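You operate a simulated robot arm through the tools that you are given. There is no shell and no other tool. Be economical: measure what you need, move in short steps, check, and stop when the job is done.

You run a simulated robot arm. Do the job below in one go: nothing can be reset, and whatever is moved stays where it is left.

JOB
Put things in order on the folding table. At the end: the white sachet (marked "VENT 2") stands where the brown flower bulb stood; the silver steel cup stands where the blue ice pack stood; the brown flower bulb is on the small brown box (marked "PEGS"); the blue ice pack stands on top of the brown tiles; whatever was shut is shut again. Leave all else as you found it, and nothing knocked over.

The check looks at the end state, three seconds after you hand in, the way a careful person would. Anything else that was tipped, shoved, dropped, spilled or broken makes it a failure.

ROBOT AND FRAMES
A 7-joint arm with a two-finger parallel gripper, fixed in place. Base frame: the origin is at the foot of the arm, x ahead of it, y to its left, z up; the work surface is at about z = 0. Units: mm, degrees, N and s.
With the tool pointing down near the work surface it reaches from about 240 to 620 mm from the base axis. Its first joint turns from -66.0 to 66.0 degrees. Payload 2.6 kg.
The TCP is the grasp point between the finger pads, 30 mm short of the fingertips. In the tool frame z runs along the fingers and y along their closing line. Largest opening 94 mm; finger width 28, thickness 10; the body of the gripper, 50 by 96 mm, starts 55 mm behind the TCP.
Orientation is that of the tool frame in the base frame, as a unit quaternion [w, x, y, z]. With the fingers straight down and closing along the base's y, the tool's x points along the base's -x, its y along +y and its z along -z.

CONTROLS
- The arm moves only by the tool step_arm. Its argument "commands" is one flat list of numbers, 7 for each row, row after row: the shift along the base's x, y, z in mm, then the turn, a rotation vector about the base's x, y, z in degrees, then the opening, from 0 (shut) to 1 (fully open). In form: [dx, dy, dz, ax, ay, az, grip, dx, dy, dz, ax, ay, az, grip, ...]. A call has 1 to 12 rows; each row shifts and turns the commanded pose from where the row before left it. A row lasts 0.2 s, in which the tool goes at most 50 mm and 8.6 degrees; a call with a longer step from one row to the next is refused whole, and so is a gripper value outside its range. Where a pose cannot be reached the arm comes as near as it can. A force on the tool above 40 N (or 10 N above the force at the start of the call, whichever is more), or a blocked arm, ends the call early, and 0.2 s more pass. The fingers move at their own pace (about 72 mm/s each) and stop on an object; they squeeze with about 40 N. The grip force told is the motor's: it shows also when the fingers shut on nothing. Time passes only in rows, and 0.2 s behind the last, so rows that do not move let the fingers close. The reply holds the time, the measured pose of the TCP, the force on the tool along the base axes, the opening and the grip force, in the units named above and with some noise, with the torque about the TCP (base axes, N m) and any sound that the robot's microphone picked up.
- Cameras (640 x 400 px; columns grow to the right, rows downward): "scene" is fixed at [29.2, 422.9, 571]; the picture's right is [-0.85, -0.53, 0.00], its down [-0.27, 0.43, -0.86] and it looks along [0.45, -0.73, -0.51] (base axes); focal length 311 px, centre (320, 200). "wrist" rides on the gripper at [76, 14, -102] in the tool frame; the picture's right is [-0.18, 0.98, 0.00], its down [-0.75, -0.14, -0.64] and it looks along [-0.63, -0.12, 0.77] (tool axes); focal length 243 px, centre (320, 200). There is no depth. A picture from a camera that has moved, and an enlarged one, comes with that camera's place and axes in the base frame and with its lens.
- grab_frame(camera): a new picture of that camera. It takes no simulated time.
- enlarge(camera, box): a new picture of the part [left, top, right, bottom] of that camera's present view, enlarged. It takes no simulated time.
- finish_job(): hands the job in; it is judged then, once.

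Go step by step. Nothing tells you positions but the pictures and the camera data: compare them with the known pose of the tool, close in by small moves and look again before you grip or let go. The budget is 120 turns and 64 pictures, counting those below and the enlarged ones. Unless the task says otherwise, let go and move clear before handing in.

The tools are called after ">>>" by a JSON object that holds its "fn" and its "kwargs". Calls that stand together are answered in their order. step_arm: Moves the arm, as the interface text tells. Its arguments: {"type":"object","properties":{"commands":{"type":"array","items":{"type":"number"}}},"required":["commands"]} The other tools are called the same way: grab_frame (camera) takes a picture; enlarge (camera, box) takes an enlarged picture of a part of a camera's view; finish_job () hands the job in.

At the start:

```text
time_s: 0.0
ee_pos: [381.5, -65.9, 378.1]
tool_rot: [0.0, 0.0, 1.0, 0.0]
ft_force: [0.8, -0.4, 0.8]
wrist_torque: [0.02, 0.03, 0.01]
finger_gap: 94.0
grasp_force: 0.1
```

scene: 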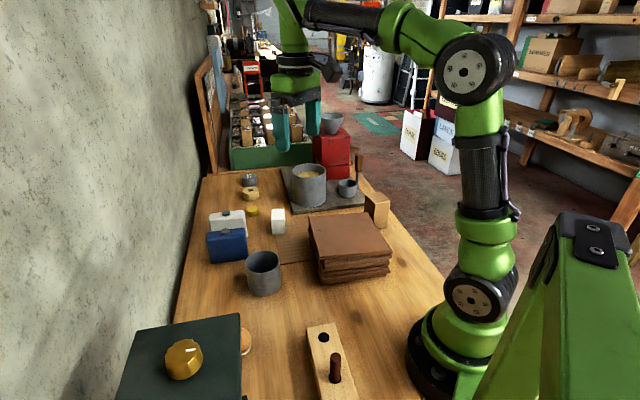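
wrist: 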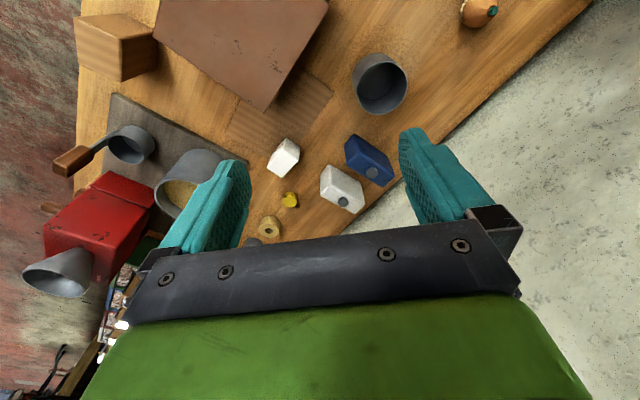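

I see a table with a cup, blue and white packs, small items, a tile stack, a dark box at the front left, and a peg board. I'll look closer before moving.

>>> {"fn": "enlarge", "kwargs": {"camera": "scene", "box": [190, 150, 350, 300]}}

>>> {"fn": "enlarge", "kwargs": {"camera": "scene", "box": [110, 290, 370, 400]}}

>>> {"fn": "enlarge", "kwargs": {"camera": "scene", "box": [270, 90, 430, 240]}}

>>> {"fn": "enlarge", "kwargs": {"camera": "wrist", "box": [220, 100, 460, 250]}}

```text
2.67 times, centred on (270, 225) of scene
camera zoom: at [29.2, 422.9, 571.0], right [-0.85, -0.53, 0.0], down [-0.27, 0.43, -0.86], along [0.45, -0.73, -0.51], focal length 828 px, centre (453, 133)
```

zoom: 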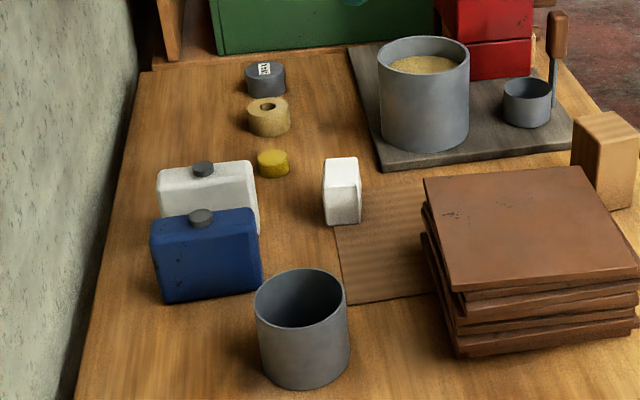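

```text
2.46 times, centred on (240, 345) of scene
camera zoom: at [29.2, 422.9, 571.0], right [-0.85, -0.53, 0.0], down [-0.27, 0.43, -0.86], along [0.45, -0.73, -0.51], focal length 765 px, centre (517, -157)
```

zoom: 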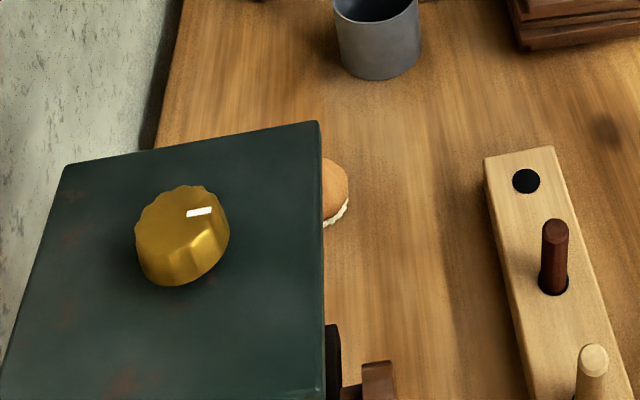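

```text
2.67 times, centred on (350, 165) of scene
camera zoom: at [29.2, 422.9, 571.0], right [-0.85, -0.53, 0.0], down [-0.27, 0.43, -0.86], along [0.45, -0.73, -0.51], focal length 828 px, centre (240, 293)
```

zoom: 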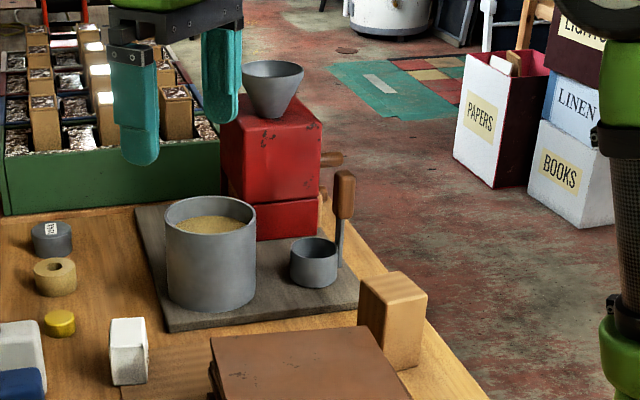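

```text
2.67 times, centred on (340, 175) of wrist
camera zoom: at [306.3, -50.3, 480.5], right [0.18, 0.98, 0.0], down [0.75, -0.14, 0.64], along [0.63, -0.12, -0.77], focal length 647 px, centre (267, 267)
```

zoom: 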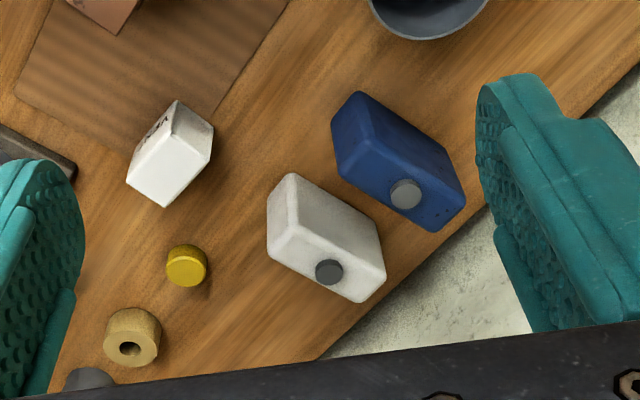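

The bulb seems to be partly behind the dark box, so I'll go up over it and look with the wrist camera.

>>> {"fn": "step_arm", "kwargs": {"commands": [-5, 40, -5, 0, 0, 0, 1, -5, 40, -5, 0, 0, 0, 1, -5, 40, -5, 0, 0, 0, 1, -5, 40, -5, 0, 0, 0, 1, -5, 36, -5, 0, 0, 0, 1]}}

>>> {"fn": "grab_frame", "kwargs": {"camera": "wrist"}}

```text
time_s: 1.2
ee_pos: [354.2, 132.1, 353.9]
tool_rot: [0.0, 0.0, 1.0, 0.001]
ft_force: [0.9, -0.4, 0.6]
wrist_torque: [0.01, 0.0, -0.02]
finger_gap: 93.9
grasp_force: 0.0
```

```text
57 pictures are left
camera wrist: at [279.6, 146.3, 455.6], right [0.18, 0.98, 0.0], down [0.75, -0.14, 0.64], along [0.63, -0.12, -0.77], focal length 243 px, centre (320, 200)
```

wrist: 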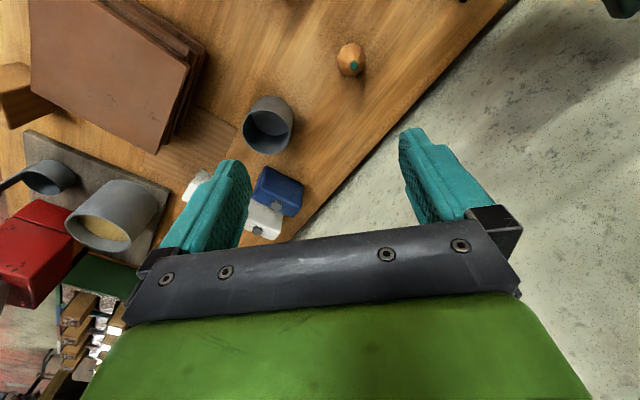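

The bulb sits around (362, 177). Now I'll check the bulb close up, then go look at the sachet and the wooden box.

>>> {"fn": "enlarge", "kwargs": {"camera": "wrist", "box": [300, 0, 460, 100]}}

>>> {"fn": "step_arm", "kwargs": {"commands": [0, -49, 0, 0, 0, 0, 1, 0, -49, 0, 0, 0, 0, 1, 0, -49, 0, 0, 0, 0, 1, 0, -49, 0, 0, 0, 0, 1, 0, -49, 0, 0, 0, 0, 1, -10, -48, 0, 0, 0, 0, 1, -10, -48, 0, 0, 0, 0, 1, -10, -48, 0, 0, 0, 0, 1]}}

>>> {"fn": "grab_frame", "kwargs": {"camera": "wrist"}}

>>> {"fn": "enlarge", "kwargs": {"camera": "scene", "box": [190, 150, 290, 240]}}

```text
4.00 times, centred on (380, 50) of wrist
camera zoom: at [279.6, 146.3, 455.6], right [0.18, 0.98, 0.0], down [0.75, -0.14, 0.64], along [0.63, -0.12, -0.77], focal length 970 px, centre (80, 800)
```

zoom: 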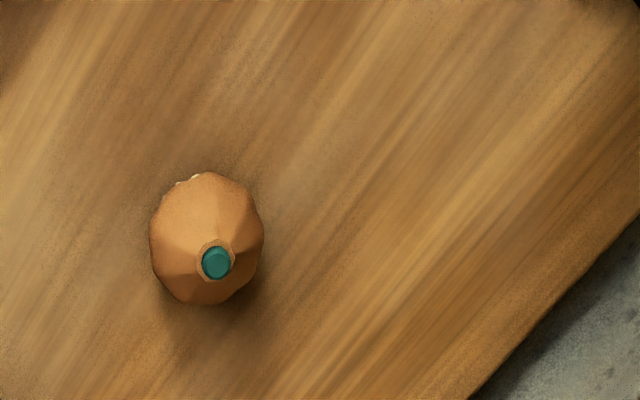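

```text
time_s: 3.0
ee_pos: [327.2, -260.1, 353.9]
tool_rot: [0.0, -0.001, 1.0, 0.0]
ft_force: [0.2, 0.0, -0.3]
wrist_torque: [0.0, 0.01, -0.01]
finger_gap: 93.9
grasp_force: 0.0
```

```text
55 pictures are left
camera wrist: at [252.2, -245.9, 456.7], right [0.18, 0.98, 0.0], down [0.75, -0.14, 0.64], along [0.63, -0.12, -0.77], focal length 243 px, centre (320, 200)
```

wrist: 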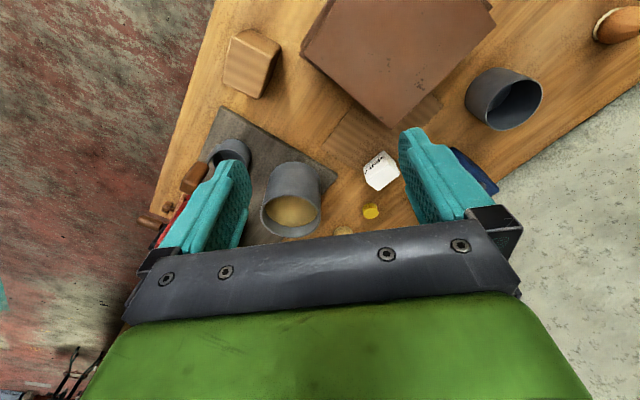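

```text
4.44 times, centred on (240, 195) of scene
camera zoom: at [29.2, 423.0, 571.0], right [-0.85, -0.53, 0.0], down [-0.27, 0.43, -0.86], along [0.45, -0.73, -0.51], focal length 1381 px, centre (676, 222)
```

zoom: 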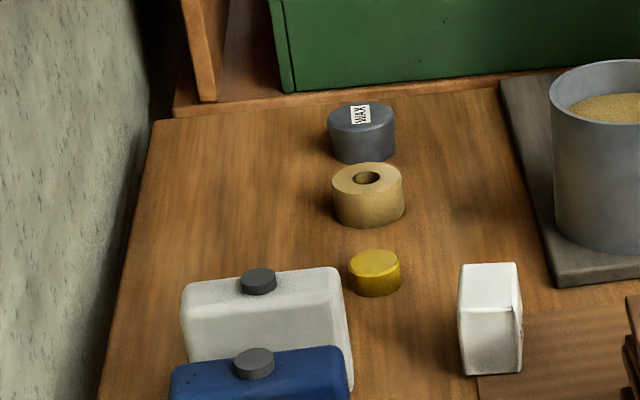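

The sachet shows writing on the side facing me. I'll read it, and check the wooden box.

>>> {"fn": "enlarge", "kwargs": {"camera": "wrist", "box": [340, 130, 420, 230]}}

>>> {"fn": "enlarge", "kwargs": {"camera": "wrist", "box": [200, 20, 360, 120]}}

```text
4.00 times, centred on (380, 180) of wrist
camera zoom: at [252.2, -245.9, 456.7], right [0.18, 0.98, 0.0], down [0.75, -0.14, 0.64], along [0.63, -0.12, -0.77], focal length 970 px, centre (80, 280)
```

zoom: 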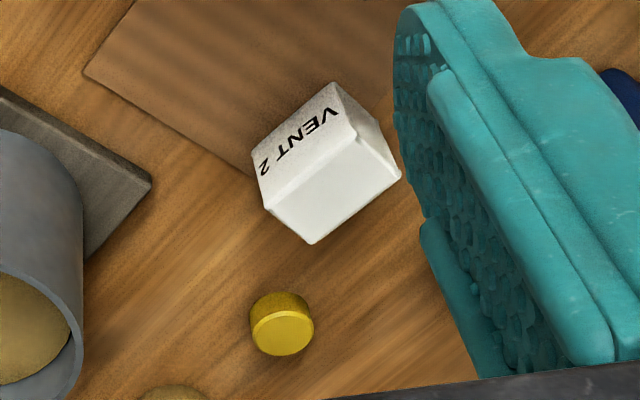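

```text
4.00 times, centred on (280, 70) of wrist
camera zoom: at [252.2, -245.9, 456.7], right [0.18, 0.98, 0.0], down [0.75, -0.14, 0.64], along [0.63, -0.12, -0.77], focal length 970 px, centre (480, 720)
```

zoom: 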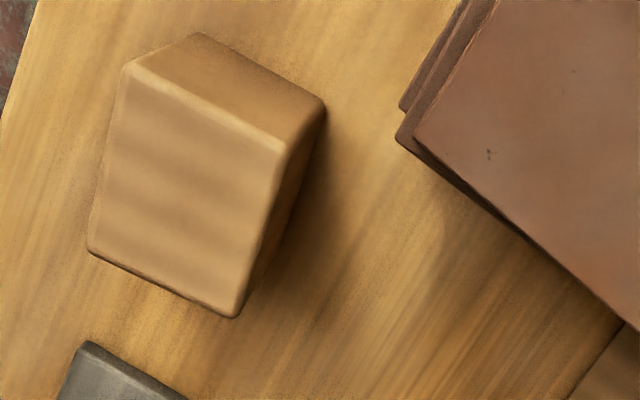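

The sachet is confirmed as "VENT 2". The box's label isn't visible from here, so I'll look at it from the scene camera.

>>> {"fn": "enlarge", "kwargs": {"camera": "scene", "box": [300, 170, 420, 300]}}

>>> {"fn": "step_arm", "kwargs": {"commands": [0, 10, -20, 0, 0, 8.5, 1, 0, 10, -20, 0, 0, 8.5, 1, 0, 10, 0, 0, 0, 8.5, 1, 0, 10, 0, 0, 0, 8.5, 1, 0, 10, 0, 0, 0, 8.5, 1]}}

>>> {"fn": "grab_frame", "kwargs": {"camera": "wrist"}}

```text
3.08 times, centred on (360, 235) of scene
camera zoom: at [29.2, 423.0, 571.0], right [-0.85, -0.53, 0.0], down [-0.27, 0.43, -0.86], along [0.45, -0.73, -0.51], focal length 956 px, centre (197, 92)
```

zoom: 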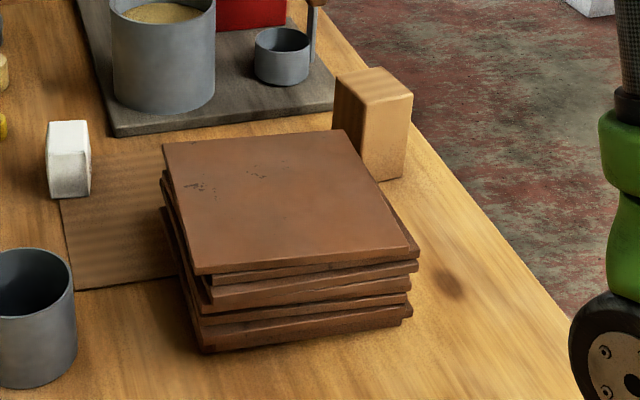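

```text
time_s: 4.2
ee_pos: [327.1, -210.0, 312.5]
tool_rot: [0.0, -0.364, 0.931, 0.0]
ft_force: [0.8, -0.2, -0.1]
wrist_torque: [-0.01, -0.02, 0.0]
finger_gap: 94.2
grasp_force: 0.1
```

```text
50 pictures are left
camera wrist: at [261.8, -249.7, 415.3], right [-0.53, 0.85, 0.0], down [0.65, 0.41, 0.64], along [0.54, 0.34, -0.77], focal length 243 px, centre (320, 200)
```

wrist: 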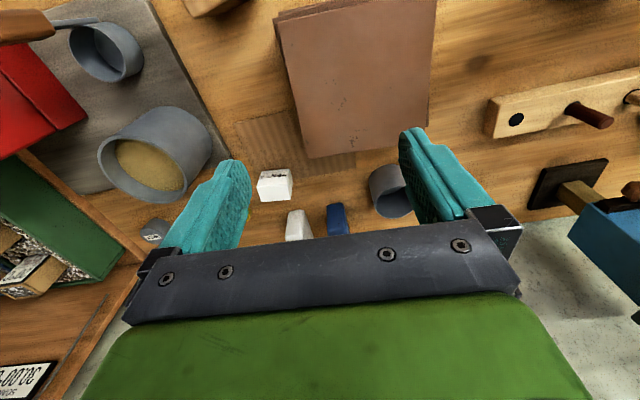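

Still no label seen. I'll move to the −y side of the wooden box and look back at it.

>>> {"fn": "step_arm", "kwargs": {"commands": [-5, -35, 0, 0, 0, 8.5, 1, -5, -35, 0, 0, 0, 8.5, 1, -5, -35, 0, 0, 0, 8.5, 1, -5, -35, 0, 0, 0, 8.5, 1, -5, -35, 0, 0, 0, 8.5, 1]}}

>>> {"fn": "grab_frame", "kwargs": {"camera": "wrist"}}

```text
time_s: 5.4
ee_pos: [299.5, -381.0, 312.5]
tool_rot: [-0.001, -0.676, 0.737, 0.0]
ft_force: [-0.8, 0.1, 0.3]
wrist_torque: [-0.02, 0.01, -0.02]
finger_gap: 94.0
grasp_force: 0.1
```

```text
49 pictures are left
camera wrist: at [279.9, -455.1, 416.0], right [-0.96, 0.27, 0.0], down [0.2, 0.74, 0.64], along [0.17, 0.62, -0.77], focal length 243 px, centre (320, 200)
```

wrist: 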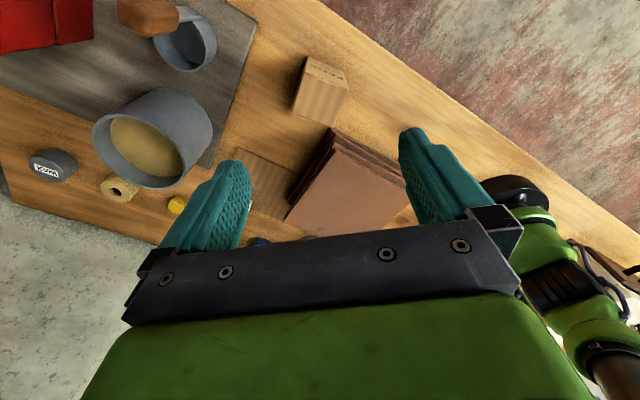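

Writing is visible on the box; reading it.

>>> {"fn": "enlarge", "kwargs": {"camera": "wrist", "box": [270, 40, 370, 140]}}

```text
4.00 times, centred on (320, 90) of wrist
camera zoom: at [279.9, -455.1, 416.0], right [-0.96, 0.27, 0.0], down [0.2, 0.74, 0.64], along [0.17, 0.62, -0.77], focal length 970 px, centre (320, 640)
```

zoom: 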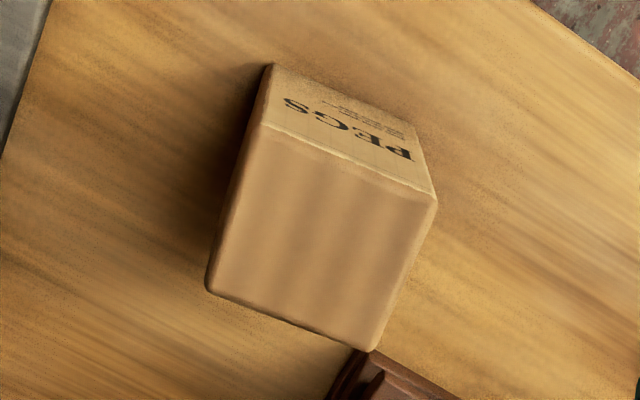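

The box is marked "PEGS", with its top around (308, −357, z≈90). Now I'll go back above the bulb with the yaw at zero.

>>> {"fn": "step_arm", "kwargs": {"commands": [5, 46, 0, 0, 0, -7.09, 1, 5, 46, 0, 0, 0, -7.09, 1, 5, 46, 0, 0, 0, -7.09, 1, 5, 46, 0, 0, 0, -7.09, 1, 5, 46, 0, 0, 0, -7.09, 1, 5, 46, 0, 0, 0, -7.09, 1, 5, 46, 0, 0, 0, -7.09, 1, 5, 46, 0, 0, 0, -7.09, 1, 5, 46, 0, 0, 0, -7.09, 1, 5, 46, 0, 0, 0, -7.09, 1, 5, 46, 0, 0, 0, -7.09, 1, 5, 46, 0, 0, 0, -7.09, 1]}}

>>> {"fn": "step_arm", "kwargs": {"commands": [2, 5, -45, 0, 0, 0, 1, 0, 0, -45, 0, 0, 0, 1, 0, 0, -45, 0, 0, 0, 1]}}

>>> {"fn": "grab_frame", "kwargs": {"camera": "wrist"}}

```text
time_s: 8.0
ee_pos: [366.6, 167.4, 310.8]
tool_rot: [-0.001, 0.001, 1.0, 0.0]
ft_force: [0.1, -0.2, -0.2]
wrist_torque: [0.01, -0.02, 0.01]
finger_gap: 94.1
grasp_force: 0.1
```

```text
time_s: 8.8
ee_pos: [361.2, 172.8, 175.2]
tool_rot: [0.001, 0.001, 1.0, 0.0]
ft_force: [0.4, -0.2, 1.0]
wrist_torque: [0.01, 0.02, 0.03]
finger_gap: 94.1
grasp_force: 0.0
```

```text
47 pictures are left
camera wrist: at [285.5, 188.9, 278.9], right [0.19, 0.98, 0.0], down [0.75, -0.14, 0.64], along [0.63, -0.12, -0.77], focal length 243 px, centre (320, 200)
```

wrist: 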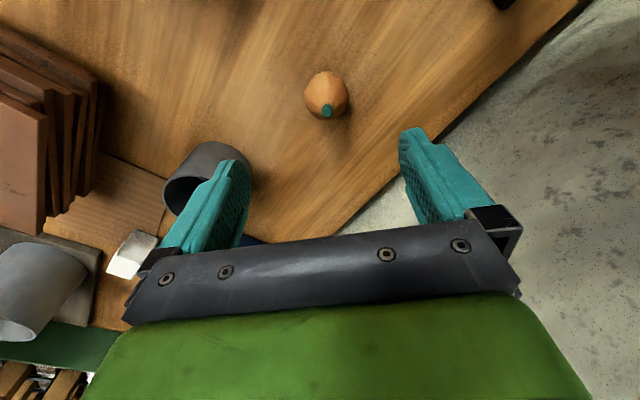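

The bulb is at about (362, 180), roughly 60 mm tall and 44 mm wide. I'll centre over it, lower and check.

>>> {"fn": "step_arm", "kwargs": {"commands": [1, 7, -45, 0, 0, 0, 1, 0, 0, -40, 0, 0, 0, 1, 0, 0, -30, 0, 0, 0, 1]}}

>>> {"fn": "grab_frame", "kwargs": {"camera": "wrist"}}

```text
time_s: 9.6
ee_pos: [363.4, 182.7, 62.4]
tool_rot: [-0.001, 0.0, 1.0, 0.0]
ft_force: [0.3, 0.0, 0.9]
wrist_torque: [0.01, -0.01, 0.03]
finger_gap: 94.1
grasp_force: 0.1
```

```text
46 pictures are left
camera wrist: at [287.3, 197.6, 165.2], right [0.19, 0.98, 0.0], down [0.75, -0.14, 0.64], along [0.63, -0.12, -0.77], focal length 243 px, centre (320, 200)
```

wrist: 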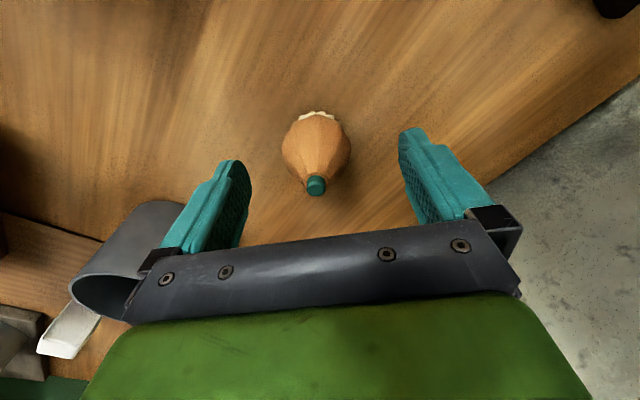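

Well centred. I'll lower to z≈36 and grip.

>>> {"fn": "step_arm", "kwargs": {"commands": [-1, -1, -15, 0, 0, 0, 1, 0, 0, -11, 0, 0, 0, 1, 0, 0, 0, 0, 0, 0, 0, 0, 0, 0, 0, 0, 0, 0, 0, 0, 0, 0, 0, 0, 0]}}

>>> {"fn": "grab_frame", "kwargs": {"camera": "wrist"}}

```text
time_s: 10.8
ee_pos: [362.9, 181.6, 37.8]
tool_rot: [0.0, 0.0, 1.0, 0.0]
ft_force: [-0.6, -0.1, -0.3]
wrist_torque: [-0.01, 0.04, -0.02]
finger_gap: 41.2
grasp_force: 40.6
```

```text
45 pictures are left
camera wrist: at [286.8, 195.7, 140.8], right [0.19, 0.98, 0.0], down [0.75, -0.14, 0.64], along [0.63, -0.12, -0.77], focal length 243 px, centre (320, 200)
```

wrist: 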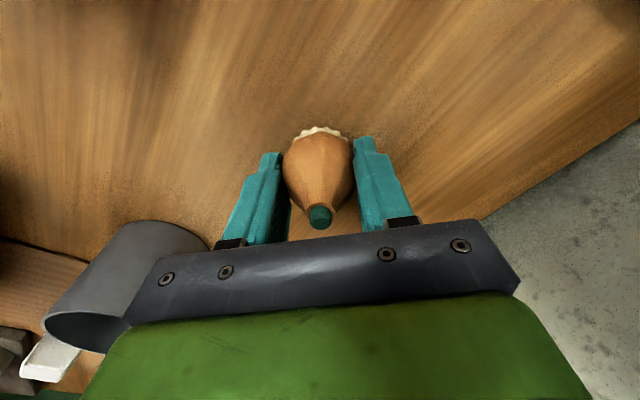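

Bulb gripped at gap 41. I'll lift it and carry it towards the PEGS box.

>>> {"fn": "step_arm", "kwargs": {"commands": [0, 0, 20, 0, 0, 0, 0, 0, 0, 45, 0, 0, 0, 0, 0, 0, 45, 0, 0, 0, 0, 0, 0, 45, 0, 0, 0, 0, 0, 0, 45, 0, 0, 0, 0]}}

>>> {"fn": "step_arm", "kwargs": {"commands": [-5, -45, 0, 0, 0, 0, 0, -5, -45, 0, 0, 0, 0, 0, -5, -45, 0, 0, 0, 0, 0, -5, -45, 0, 0, 0, 0, 0, -5, -45, 0, 0, 0, 0, 0, -5, -45, 0, 0, 0, 0, 0, -5, -45, 0, 0, 0, 0, 0, -5, -45, 0, 0, 0, 0, 0, -5, -45, 0, 0, 0, 0, 0, -5, -45, 0, 0, 0, 0, 0, -5, -45, 0, 0, 0, 0, 0, 0, -44, 0, 0, 0, 0, 0]}}

>>> {"fn": "grab_frame", "kwargs": {"camera": "wrist"}}

>>> {"fn": "grab_frame", "kwargs": {"camera": "scene"}}

```text
time_s: 12.0
ee_pos: [363.1, 179.9, 238.4]
tool_rot: [-0.001, 0.0, 1.0, 0.0]
ft_force: [-0.3, 0.9, -0.7]
wrist_torque: [-0.02, 0.0, -0.01]
finger_gap: 41.6
grasp_force: 40.0
```

```text
time_s: 14.6
ee_pos: [309.8, -359.6, 239.2]
tool_rot: [0.001, 0.0, 1.0, 0.0]
ft_force: [0.3, -0.1, -0.3]
wrist_torque: [0.02, -0.03, 0.05]
finger_gap: 41.0
grasp_force: 39.9
```

```text
44 pictures are left
camera wrist: at [233.9, -344.8, 340.9], right [0.18, 0.98, 0.0], down [0.75, -0.14, 0.64], along [0.63, -0.12, -0.77], focal length 243 px, centre (320, 200)
```

wrist: 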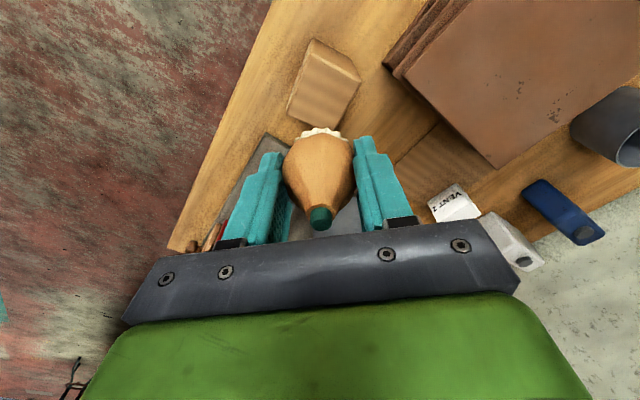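

```text
43 pictures are left
```

scene: 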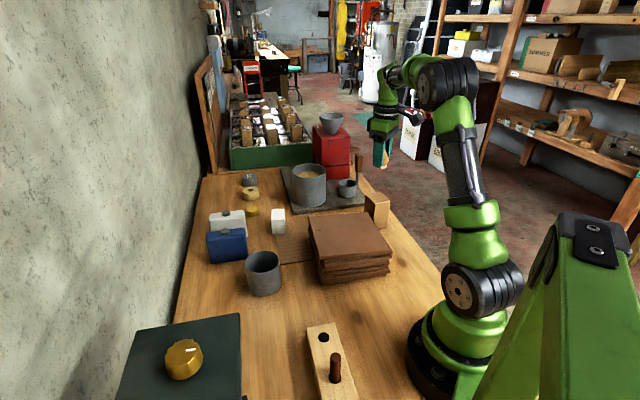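

I need the box top accurately; zooming there.

>>> {"fn": "enlarge", "kwargs": {"camera": "wrist", "box": [260, 20, 388, 148]}}

>>> {"fn": "enlarge", "kwargs": {"camera": "scene", "box": [340, 120, 440, 240]}}

```text
3.12 times, centred on (324, 84) of wrist
camera zoom: at [233.9, -344.8, 340.9], right [0.18, 0.98, 0.0], down [0.75, -0.14, 0.64], along [0.63, -0.12, -0.77], focal length 758 px, centre (308, 562)
```

zoom: 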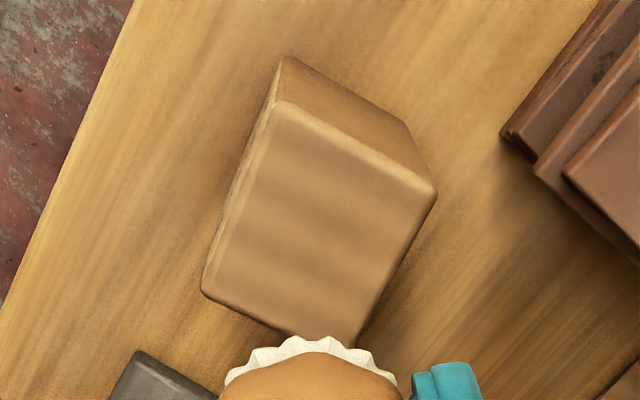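

```text
3.33 times, centred on (390, 180) of scene
camera zoom: at [29.2, 423.0, 571.0], right [-0.85, -0.53, 0.0], down [-0.27, 0.43, -0.86], along [0.45, -0.73, -0.51], focal length 1036 px, centre (87, 267)
```

zoom: 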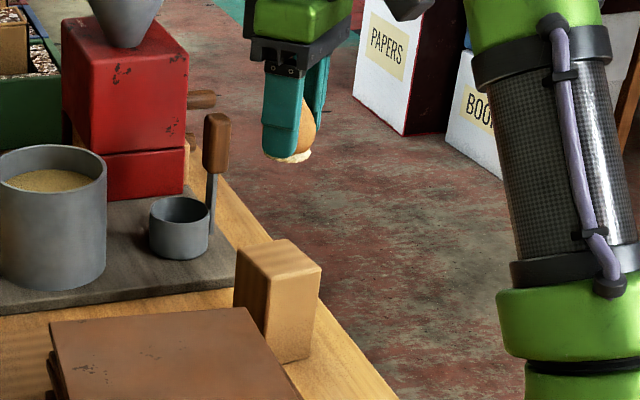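

Box top centre is about (306, −356), height ~92–97. I'll align and descend to just above it.

>>> {"fn": "step_arm", "kwargs": {"commands": [-3, 3, -30, 0, 0, 0, 0, 0, 0, -30, 0, 0, 0, 0, 0, 0, -28, 0, 0, 0, 0, 0, 0, 0, 0, 0, 0, 0]}}

>>> {"fn": "enlarge", "kwargs": {"camera": "scene", "box": [340, 140, 420, 240]}}

>>> {"fn": "grab_frame", "kwargs": {"camera": "wrist"}}

```text
time_s: 15.6
ee_pos: [306.6, -360.2, 149.4]
tool_rot: [0.001, 0.001, 1.0, 0.0]
ft_force: [-0.2, 0.4, -1.2]
wrist_torque: [0.01, 0.01, -0.01]
finger_gap: 41.1
grasp_force: 40.0
```

```text
4.00 times, centred on (380, 190) of scene
camera zoom: at [29.2, 422.9, 571.0], right [-0.85, -0.53, 0.0], down [-0.27, 0.43, -0.86], along [0.45, -0.73, -0.51], focal length 1243 px, centre (80, 240)
```

zoom: 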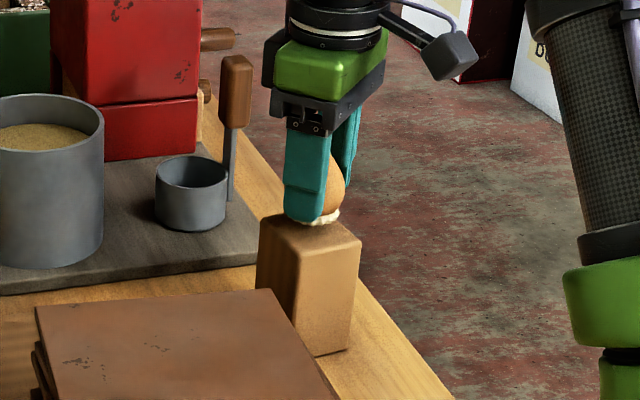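

```text
39 pictures are left
camera wrist: at [231.1, -344.5, 252.4], right [0.19, 0.98, 0.0], down [0.75, -0.14, 0.64], along [0.63, -0.12, -0.77], focal length 243 px, centre (320, 200)
```

wrist: 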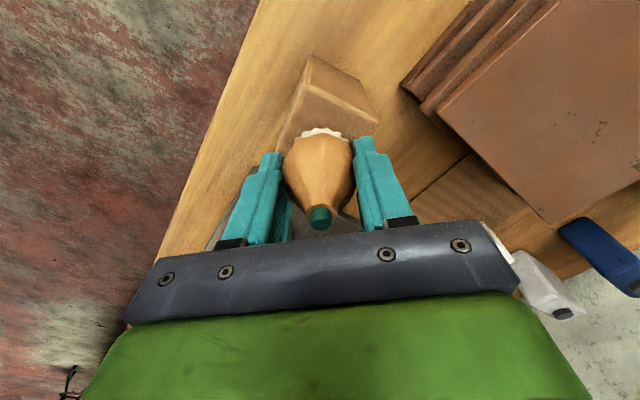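

Slight offset towards −y; I'll shift (+3, +4) and lower gently till contact.

>>> {"fn": "step_arm", "kwargs": {"commands": [3, 4, 0, 0, 0, 0, 0, 0, 0, -5, 0, 0, 0, 0, 0, 0, -4, 0, 0, 0, 0]}}

>>> {"fn": "enlarge", "kwargs": {"camera": "scene", "box": [350, 150, 410, 225]}}

```text
time_s: 16.4
ee_pos: [308.7, -352.8, 141.7]
tool_rot: [0.0, 0.001, 1.0, 0.0]
ft_force: [-0.3, 0.2, -0.7]
wrist_torque: [-0.02, -0.01, -0.03]
finger_gap: 41.3
grasp_force: 39.8
```

```text
5.33 times, centred on (380, 188) of scene
camera zoom: at [29.2, 422.9, 571.0], right [-0.85, -0.53, 0.0], down [-0.27, 0.43, -0.86], along [0.45, -0.73, -0.51], focal length 1657 px, centre (0, 267)
```

zoom: 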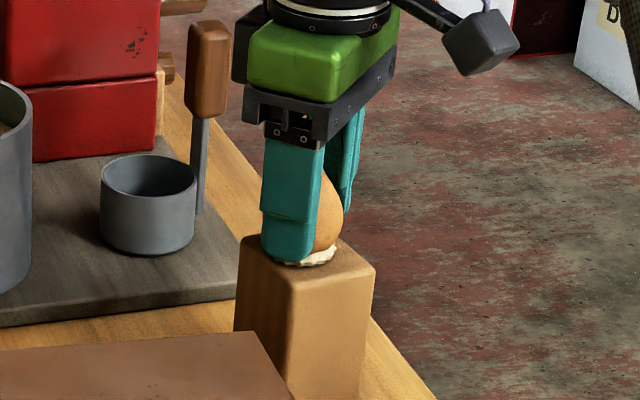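

Centred well now. Lowering in small steps, watching the force.

>>> {"fn": "step_arm", "kwargs": {"commands": [0, 0, -2, 0, 0, 0, 0, 0, 0, -2, 0, 0, 0, 0]}}

>>> {"fn": "step_arm", "kwargs": {"commands": [0, 0, -2, 0, 0, 0, 0]}}

>>> {"fn": "step_arm", "kwargs": {"commands": [0, 0, -2, 0, 0, 0, 0]}}

```text
time_s: 17.0
ee_pos: [310.1, -352.4, 137.6]
tool_rot: [0.001, 0.002, 1.0, -0.001]
ft_force: [-6.2, 3.7, 18.5]
wrist_torque: [0.17, 0.25, 0.0]
finger_gap: 40.9
grasp_force: 40.0
```

```text
time_s: 17.4
ee_pos: [310.0, -353.6, 137.7]
tool_rot: [0.003, 0.001, 1.0, -0.003]
ft_force: [-7.6, 6.0, 36.8]
wrist_torque: [0.27, 0.23, 0.1]
finger_gap: 41.0
grasp_force: 40.4
```

```text
time_s: 17.8
ee_pos: [310.6, -353.1, 135.2]
tool_rot: [0.003, 0.0, 1.0, -0.003]
ft_force: [-3.8, 2.2, 37.7]
wrist_torque: [0.14, 0.0, 0.02]
finger_gap: 41.0
grasp_force: 39.7
```

Contact came at z≈138 and I'm pressing too hard. I'll back up until the force is small, then check before letting go.

>>> {"fn": "step_arm", "kwargs": {"commands": [0, 0, 4, 0, 0, 0, 0]}}

>>> {"fn": "enlarge", "kwargs": {"camera": "scene", "box": [350, 150, 410, 225]}}

```text
time_s: 18.2
ee_pos: [309.8, -352.9, 136.6]
tool_rot: [0.0, 0.001, 1.0, -0.001]
ft_force: [2.4, -4.1, 13.0]
wrist_torque: [-0.22, -0.37, -0.09]
finger_gap: 40.9
grasp_force: 40.1
```

```text
5.33 times, centred on (380, 188) of scene
camera zoom: at [29.2, 423.0, 571.0], right [-0.85, -0.53, 0.0], down [-0.27, 0.43, -0.86], along [0.45, -0.73, -0.51], focal length 1657 px, centre (0, 267)
```

zoom: 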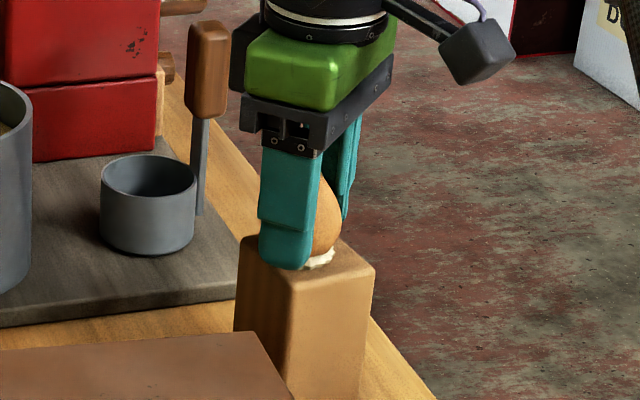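

Box is unmoved. I'll ease the load 1 mm more, then open.

>>> {"fn": "step_arm", "kwargs": {"commands": [0, 0, 1, 0, 0, 0, 0]}}

>>> {"fn": "step_arm", "kwargs": {"commands": [0, 0, 0, 0, 0, 0, 0.48, 0, 0, 0, 0, 0, 0, 0.6, 0, 0, 0, 0, 0, 0, 0.8, 0, 0, 0, 0, 0, 0, 0.9]}}

>>> {"fn": "enlarge", "kwargs": {"camera": "scene", "box": [350, 150, 410, 225]}}

```text
time_s: 18.6
ee_pos: [309.6, -351.2, 135.8]
tool_rot: [-0.001, 0.0, 1.0, 0.001]
ft_force: [1.7, -2.1, 5.7]
wrist_torque: [-0.08, -0.16, -0.01]
finger_gap: 41.1
grasp_force: 39.7
```

```text
time_s: 19.6
ee_pos: [309.6, -352.0, 136.5]
tool_rot: [-0.001, 0.001, 1.0, 0.0]
ft_force: [0.5, 0.5, 0.1]
wrist_torque: [0.01, -0.01, 0.04]
finger_gap: 84.8
grasp_force: 0.0
```

```text
5.33 times, centred on (380, 188) of scene
camera zoom: at [29.2, 422.9, 571.0], right [-0.85, -0.53, 0.0], down [-0.27, 0.43, -0.86], along [0.45, -0.73, -0.51], focal length 1657 px, centre (0, 267)
```

zoom: 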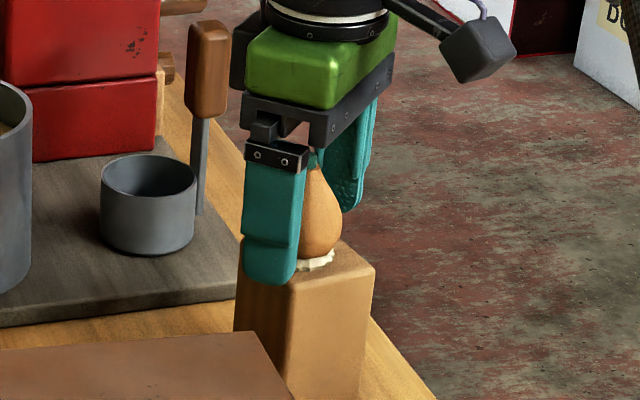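

The bulb stands on the box. I'll go straight up, then to above the sachet with a look.

>>> {"fn": "step_arm", "kwargs": {"commands": [0, 0, 15, 0, 0, 0, 0.9, 0, 0, 40, 0, 0, 0, 0.9, 0, 0, 45, 0, 0, 0, 0.9, 0, 0, 45, 0, 0, 0, 0.9]}}

>>> {"fn": "step_arm", "kwargs": {"commands": [32, 32, 0, 0, 0, 0, 1, 32, 32, 0, 0, 0, 0, 1, 32, 32, 0, 0, 0, 0, 1, 32, 32, 0, 0, 0, 0, 1, 32, 32, 0, 0, 0, 0, 1, 30, 30, -20, 0, 0, 0, 1]}}

>>> {"fn": "grab_frame", "kwargs": {"camera": "wrist"}}

```text
time_s: 20.6
ee_pos: [308.7, -352.4, 284.7]
tool_rot: [0.0, 0.001, 1.0, 0.0]
ft_force: [0.2, -0.1, 0.6]
wrist_torque: [-0.02, -0.03, -0.01]
finger_gap: 84.5
grasp_force: 0.0
```

```text
time_s: 22.0
ee_pos: [502.2, -161.8, 266.1]
tool_rot: [0.0, 0.0, 1.0, 0.0]
ft_force: [0.7, -0.2, -1.1]
wrist_torque: [0.0, 0.02, 0.0]
finger_gap: 94.0
grasp_force: 0.0
```

```text
35 pictures are left
camera wrist: at [425.6, -147.5, 368.5], right [0.19, 0.98, 0.0], down [0.75, -0.14, 0.64], along [0.63, -0.12, -0.77], focal length 243 px, centre (320, 200)
```

wrist: 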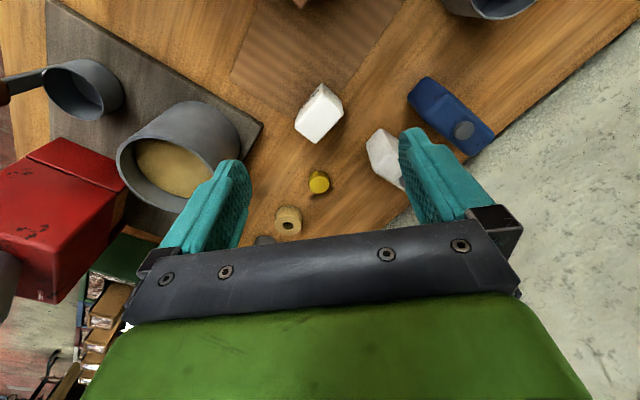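

>>> {"fn": "enlarge", "kwargs": {"camera": "wrist", "box": [270, 60, 370, 160]}}

>>> {"fn": "enlarge", "kwargs": {"camera": "wrist", "box": [350, 60, 510, 190]}}

```text
4.00 times, centred on (320, 110) of wrist
camera zoom: at [425.6, -147.5, 368.5], right [0.19, 0.98, 0.0], down [0.75, -0.14, 0.64], along [0.63, -0.12, -0.77], focal length 970 px, centre (320, 560)
```

zoom: 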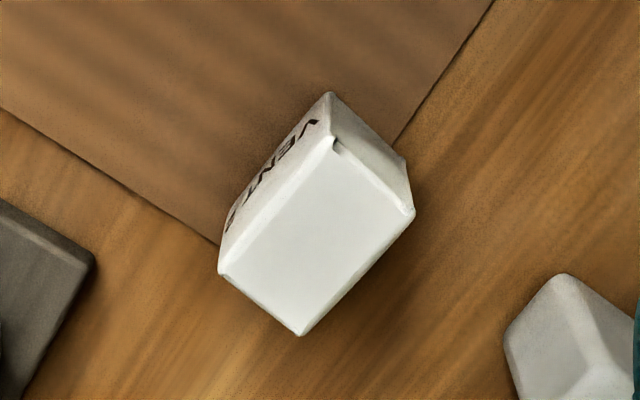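

```text
3.08 times, centred on (430, 125) of wrist
camera zoom: at [425.6, -147.5, 368.5], right [0.19, 0.98, 0.0], down [0.75, -0.14, 0.64], along [0.63, -0.12, -0.77], focal length 746 px, centre (-18, 431)
```

zoom: 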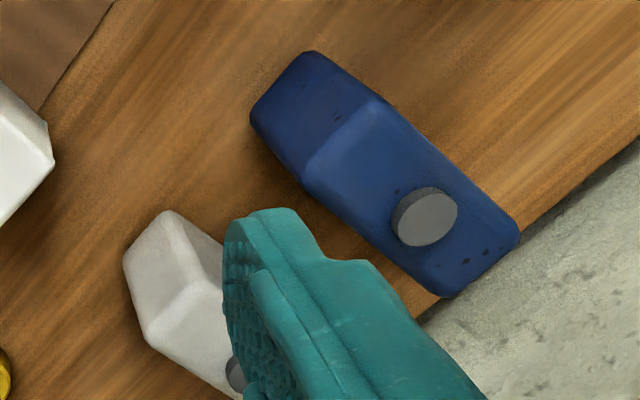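

The sachet measures about 36×57×50 mm, centred near (550, −173) with its thin axis ~38° from x. I'll turn the gripper −52° and come in above it.

>>> {"fn": "step_arm", "kwargs": {"commands": [8, -2, -10, 0, 0, -7.43, 0.65, 8, -2, -20, 0, 0, -7.43, 0.65, 8, -2, -20, 0, 0, -7.43, 0.65, 8, -2, -20, 0, 0, -7.43, 0.65, 8, -2, -20, 0, 0, -7.43, 0.65, 8, -2, -20, 0, 0, -7.43, 0.65, 0, 0, -20, 0, 0, -7.43, 0.65]}}

>>> {"fn": "grab_frame", "kwargs": {"camera": "wrist"}}

```text
time_s: 23.6
ee_pos: [545.9, -175.0, 131.5]
tool_rot: [0.0, 0.44, 0.898, 0.0]
ft_force: [0.0, 0.2, -0.4]
wrist_torque: [-0.01, 0.02, 0.0]
finger_gap: 61.0
grasp_force: 0.1
```

```text
32 pictures are left
camera wrist: at [511.1, -106.1, 234.6], right [0.89, 0.46, 0.0], down [0.35, -0.68, 0.64], along [0.29, -0.57, -0.77], focal length 243 px, centre (320, 200)
```

wrist: 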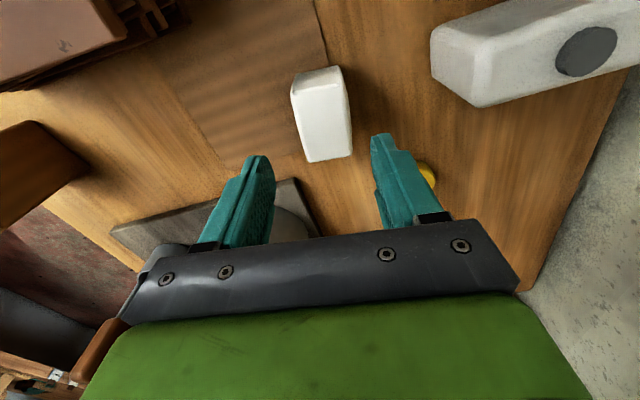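

Aligned within a few mm. Lowering to z≈38 around the sachet, then gripping.

>>> {"fn": "step_arm", "kwargs": {"commands": [4, -2, -35, 0, 0, 0, 0.65, 0, 0, -35, 0, 0, 0, 0.65, 0, 0, -23, 0, 0, 0, 0.65, 0, 0, 0, 0, 0, 0, 0.65]}}

>>> {"fn": "grab_frame", "kwargs": {"camera": "wrist"}}

```text
time_s: 24.6
ee_pos: [551.5, -175.2, 38.6]
tool_rot: [0.0, 0.438, 0.899, 0.0]
ft_force: [0.0, -0.7, -0.4]
wrist_torque: [-0.01, 0.04, 0.0]
finger_gap: 61.3
grasp_force: 0.0
```

```text
31 pictures are left
camera wrist: at [515.8, -107.0, 142.0], right [0.89, 0.46, 0.0], down [0.35, -0.68, 0.64], along [0.29, -0.57, -0.77], focal length 243 px, centre (320, 200)
```

wrist: 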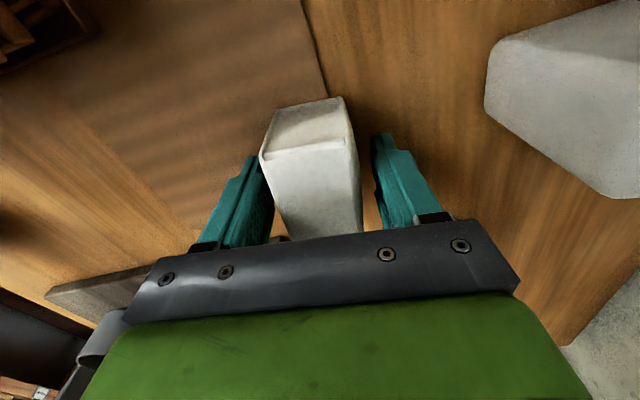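

The sachet sits nearer the left finger; I'll shift 4 mm that way to centre and close.

>>> {"fn": "step_arm", "kwargs": {"commands": [-3.5, -2, 0, 0, 0, 0, 0.65, 0, 0, 0, 0, 0, 0, 0, 0, 0, 0, 0, 0, 0, 0, 0, 0, 0, 0, 0, 0, 0]}}

>>> {"fn": "step_arm", "kwargs": {"commands": [0, 0, 15, 0, 0, 0, 0, 0, 0, 35, 0, 0, 0, 0, 0, 0, 40, 0, 0, 0, 0, 0, 0, 40, 0, 0, 0, 0]}}

>>> {"fn": "grab_frame", "kwargs": {"camera": "wrist"}}

```text
time_s: 25.6
ee_pos: [546.7, -177.7, 40.1]
tool_rot: [-0.001, 0.439, 0.898, 0.0]
ft_force: [1.3, -0.9, 1.3]
wrist_torque: [-0.02, -0.05, 0.02]
finger_gap: 48.5
grasp_force: 39.7
```

```text
time_s: 26.6
ee_pos: [548.2, -175.7, 171.3]
tool_rot: [0.0, 0.439, 0.898, 0.0]
ft_force: [0.7, -0.3, -0.5]
wrist_torque: [0.01, 0.01, -0.01]
finger_gap: 48.6
grasp_force: 40.2
```

```text
30 pictures are left
camera wrist: at [512.9, -107.6, 273.4], right [0.89, 0.46, 0.0], down [0.35, -0.68, 0.64], along [0.29, -0.57, -0.77], focal length 243 px, centre (320, 200)
```

wrist: 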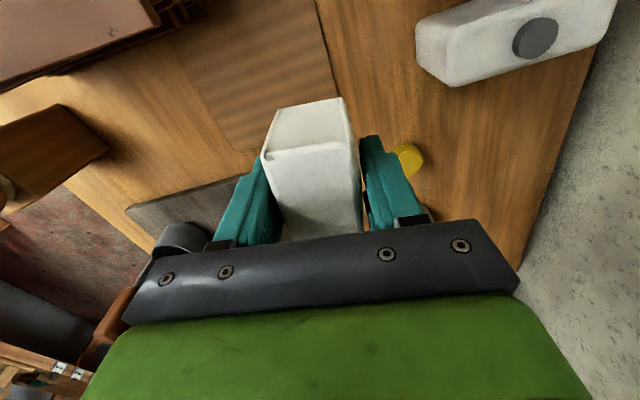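

Sachet held (gap 48). I'll raise it and carry it to the bulb's old place (362, 181), turning back to yaw 0.

>>> {"fn": "step_arm", "kwargs": {"commands": [0, 0, 40, 0, 0, 0, 0, 0, 0, 20, 0, 0, 0, 0, -21, 39.5, 0, 0, 0, 5.8, 0, -21, 39.5, 0, 0, 0, 5.8, 0, -21, 39.5, 0, 0, 0, 5.8, 0, -21, 39.5, 0, 0, 0, 5.8, 0, -21, 39.5, 0, 0, 0, 5.8, 0, -21, 39.5, 0, 0, 0, 5.8, 0, -21, 39.5, 0, 0, 0, 5.8, 0, -21, 39.5, 0, 0, 0, 5.8, 0, -20, 40, 0, 0, 0, 5.8, 0]}}

>>> {"fn": "step_arm", "kwargs": {"commands": [0, 0, -45, 0, 0, 0, 0, 0, 0, -45, 0, 0, 0, 0, 0, 0, -45, 0, 0, 0, 0, 0, 0, -35, 0, 0, 0, 0, 0, 0, 0, 0, 0, 0, 0]}}

>>> {"fn": "grab_frame", "kwargs": {"camera": "wrist"}}

```text
time_s: 29.0
ee_pos: [361.1, 176.1, 228.8]
tool_rot: [0.0, -0.002, 1.0, 0.0]
ft_force: [-0.5, 0.0, -0.4]
wrist_torque: [0.04, 0.0, -0.02]
finger_gap: 48.7
grasp_force: 40.4
```

```text
time_s: 30.2
ee_pos: [358.4, 177.7, 58.2]
tool_rot: [0.0, -0.001, 1.0, 0.0]
ft_force: [-0.7, 0.4, -0.2]
wrist_torque: [-0.04, 0.0, 0.01]
finger_gap: 48.5
grasp_force: 40.4
```

```text
29 pictures are left
camera wrist: at [284.6, 191.3, 161.3], right [0.18, 0.98, 0.0], down [0.75, -0.14, 0.64], along [0.63, -0.12, -0.77], focal length 243 px, centre (320, 200)
```

wrist: 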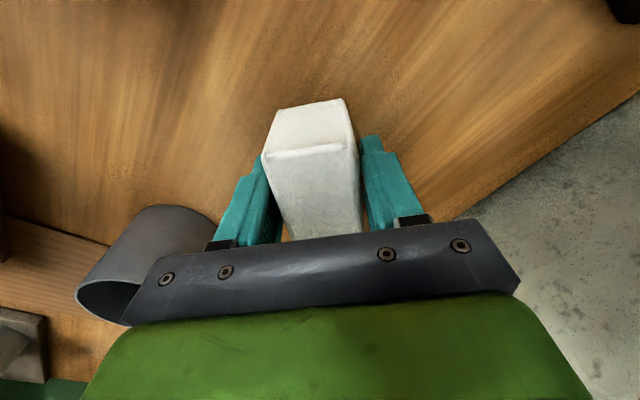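

Positioned; lowering the last 18 mm gently.

>>> {"fn": "step_arm", "kwargs": {"commands": [0, 3, -8, 0, 0, 0, 0, 0, 0, -7, 0, 0, 0, 0, 0, 0, -2, 0, 0, 0, 0, 0, 0, 0, 0, 0, 0, 0]}}

```text
time_s: 31.2
ee_pos: [359.6, 180.7, 42.1]
tool_rot: [0.0, -0.001, 1.0, 0.0]
ft_force: [-0.5, 0.0, -0.3]
wrist_torque: [0.05, -0.04, 0.03]
finger_gap: 48.5
grasp_force: 40.1
```

No contact yet; going down slowly.

>>> {"fn": "step_arm", "kwargs": {"commands": [0, 0, -1.5, 0, 0, 0, 0, 0, 0, 0, 0, 0, 0, 0]}}

```text
time_s: 31.8
ee_pos: [359.6, 180.2, 40.1]
tool_rot: [0.0, -0.001, 1.0, 0.0]
ft_force: [0.6, 0.0, -1.2]
wrist_torque: [-0.01, 0.02, 0.02]
finger_gap: 48.4
grasp_force: 40.2
```

>>> {"fn": "step_arm", "kwargs": {"commands": [0, 0, -1.5, 0, 0, 0, 0, 0, 0, 0, 0, 0, 0, 0]}}

```text
time_s: 32.4
ee_pos: [359.3, 180.3, 39.0]
tool_rot: [0.0, -0.001, 1.0, 0.001]
ft_force: [-1.0, 0.2, -1.1]
wrist_torque: [0.01, 0.0, 0.02]
finger_gap: 48.2
grasp_force: 39.6
```

>>> {"fn": "step_arm", "kwargs": {"commands": [0, 0, -1.5, 0, 0, 0, 0, 0, 0, 0, 0, 0, 0, 0]}}

```text
time_s: 33.0
ee_pos: [358.7, 179.9, 37.6]
tool_rot: [0.0, -0.001, 1.0, 0.0]
ft_force: [0.5, 0.3, 0.0]
wrist_torque: [-0.01, -0.03, 0.01]
finger_gap: 48.1
grasp_force: 41.0
```

Still no contact (it may have stood on the mat's edge). Continuing.

>>> {"fn": "step_arm", "kwargs": {"commands": [0, 0, -1.5, 0, 0, 0, 0, 0, 0, 0, 0, 0, 0, 0]}}

```text
time_s: 33.6
ee_pos: [360.0, 181.1, 37.3]
tool_rot: [0.001, 0.0, 1.0, 0.0]
ft_force: [-8.8, -4.4, 21.7]
wrist_torque: [-0.13, 0.23, -0.02]
finger_gap: 48.6
grasp_force: 39.7
```

Contact. Easing 0.5 mm, then opening.

>>> {"fn": "step_arm", "kwargs": {"commands": [0, 0, 0.7, 0, 0, 0, 0, 0, 0, 0, 0, 0, 0, 0.55, 0, 0, 0, 0, 0, 0, 0.65, 0, 0, 0, 0, 0, 0, 0.75]}}

>>> {"fn": "step_arm", "kwargs": {"commands": [0, 0, 10, 0, 0, 0, 0.75, 0, 0, 40, 0, 0, 0, 0.75, 0, 0, 45, 0, 0, 0, 0.75, 0, 0, 45, 0, 0, 0, 0.75, 0, 0, 45, 0, 0, 0, 0.75]}}

>>> {"fn": "grab_frame", "kwargs": {"camera": "wrist"}}

>>> {"fn": "grab_frame", "kwargs": {"camera": "scene"}}

```text
time_s: 34.6
ee_pos: [360.0, 180.4, 36.7]
tool_rot: [0.0, 0.0, 1.0, 0.0]
ft_force: [0.4, -0.2, -0.4]
wrist_torque: [0.0, 0.04, 0.02]
finger_gap: 70.6
grasp_force: 0.0
```

```text
time_s: 35.8
ee_pos: [358.5, 181.2, 220.8]
tool_rot: [-0.001, -0.001, 1.0, 0.0]
ft_force: [0.2, 0.4, -0.5]
wrist_torque: [0.01, -0.01, -0.01]
finger_gap: 70.5
grasp_force: 0.1
```

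```text
28 pictures are left
camera wrist: at [284.3, 195.2, 324.5], right [0.18, 0.98, 0.0], down [0.75, -0.14, 0.64], along [0.63, -0.12, -0.77], focal length 243 px, centre (320, 200)
```

wrist: 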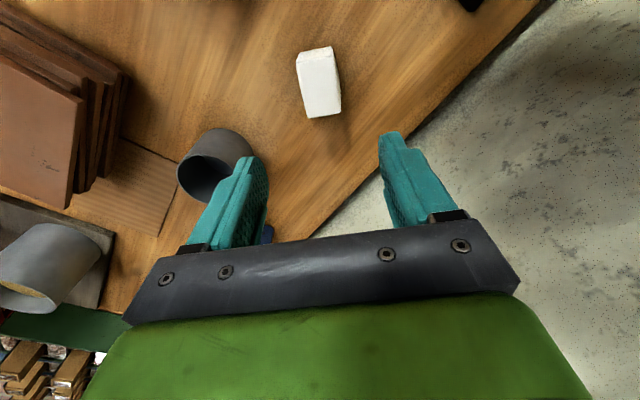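

```text
27 pictures are left
```

scene: 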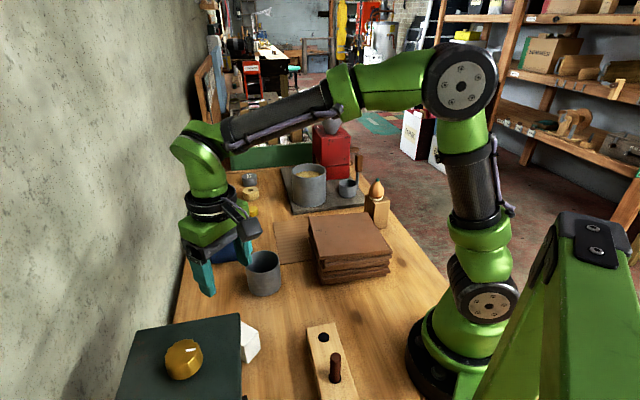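

Bulb on the box and sachet in place both look good. Next the blue ice pack: going above (580, 3) with yaw +49°.

>>> {"fn": "step_arm", "kwargs": {"commands": [31, -25.4, 0, 0, 0, 7, 0.75, 31, -25.4, 0, 0, 0, 7, 0.75, 31, -25.4, 0, 0, 0, 7, 0.75, 31, -25.4, 0, 0, 0, 7, 0.75, 31, -25.4, 0, 0, 0, 7, 0.75, 31, -25.4, 0, 0, 0, 7, 0.75, 31, -25.4, 0, 0, 0, 7, 0.75]}}

>>> {"fn": "grab_frame", "kwargs": {"camera": "wrist"}}

```text
time_s: 37.4
ee_pos: [577.8, 1.2, 222.3]
tool_rot: [-0.001, -0.416, 0.909, 0.001]
ft_force: [-0.1, -0.7, 0.1]
wrist_torque: [0.03, -0.03, 0.01]
finger_gap: 70.3
grasp_force: 0.2
```

```text
26 pictures are left
camera wrist: at [517.0, -45.1, 325.0], right [-0.62, 0.78, 0.0], down [0.6, 0.48, 0.64], along [0.5, 0.4, -0.77], focal length 243 px, centre (320, 200)
```

wrist: 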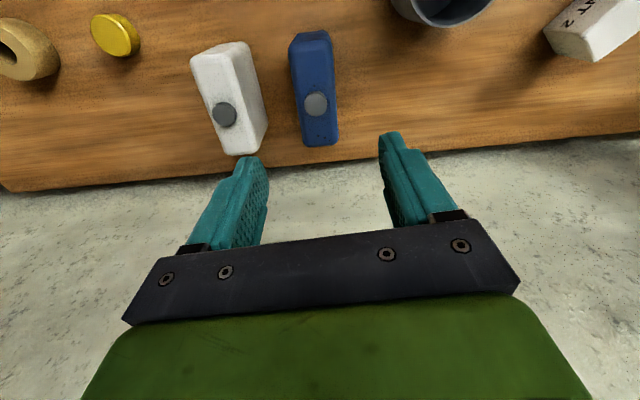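

Zooming on the blue pack for its exact position.

>>> {"fn": "enlarge", "kwargs": {"camera": "wrist", "box": [250, 20, 380, 160]}}

```text
2.86 times, centred on (315, 90) of wrist
camera zoom: at [517.0, -45.1, 325.0], right [-0.62, 0.78, 0.0], down [0.6, 0.48, 0.64], along [0.5, 0.4, -0.77], focal length 693 px, centre (334, 514)
```

zoom: 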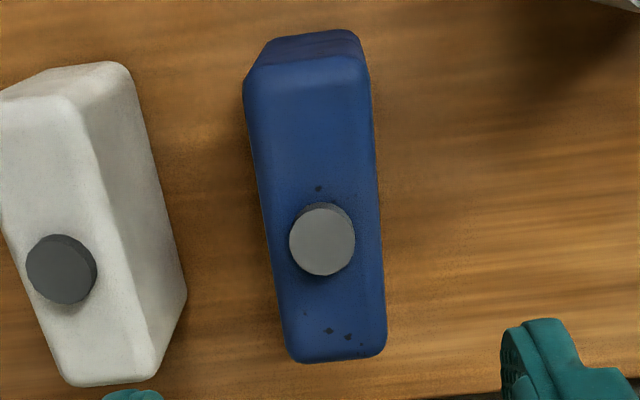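

Blue pack centre (583, 3), long axis at ~44.5°, 38 mm thick and ~71 tall. Correcting yaw by −4.5° and descending.

>>> {"fn": "step_arm", "kwargs": {"commands": [5, 1.5, -40, 0, 0, -4.5, 0.75, 0, 0, -45, 0, 0, 0, 0.75, 0, 0, 0, 0, 0, 0, 0.75]}}

>>> {"fn": "grab_frame", "kwargs": {"camera": "wrist"}}

```text
time_s: 38.2
ee_pos: [582.2, 5.8, 138.4]
tool_rot: [0.001, -0.38, 0.925, 0.0]
ft_force: [-0.8, 0.7, -1.1]
wrist_torque: [0.0, -0.01, -0.01]
finger_gap: 70.5
grasp_force: 0.0
```

```text
24 pictures are left
camera wrist: at [518.0, -37.2, 241.4], right [-0.56, 0.83, 0.0], down [0.64, 0.43, 0.64], along [0.53, 0.36, -0.77], focal length 243 px, centre (320, 200)
```

wrist: 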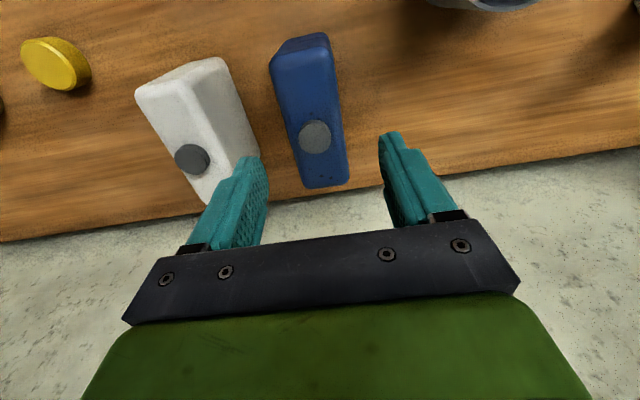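

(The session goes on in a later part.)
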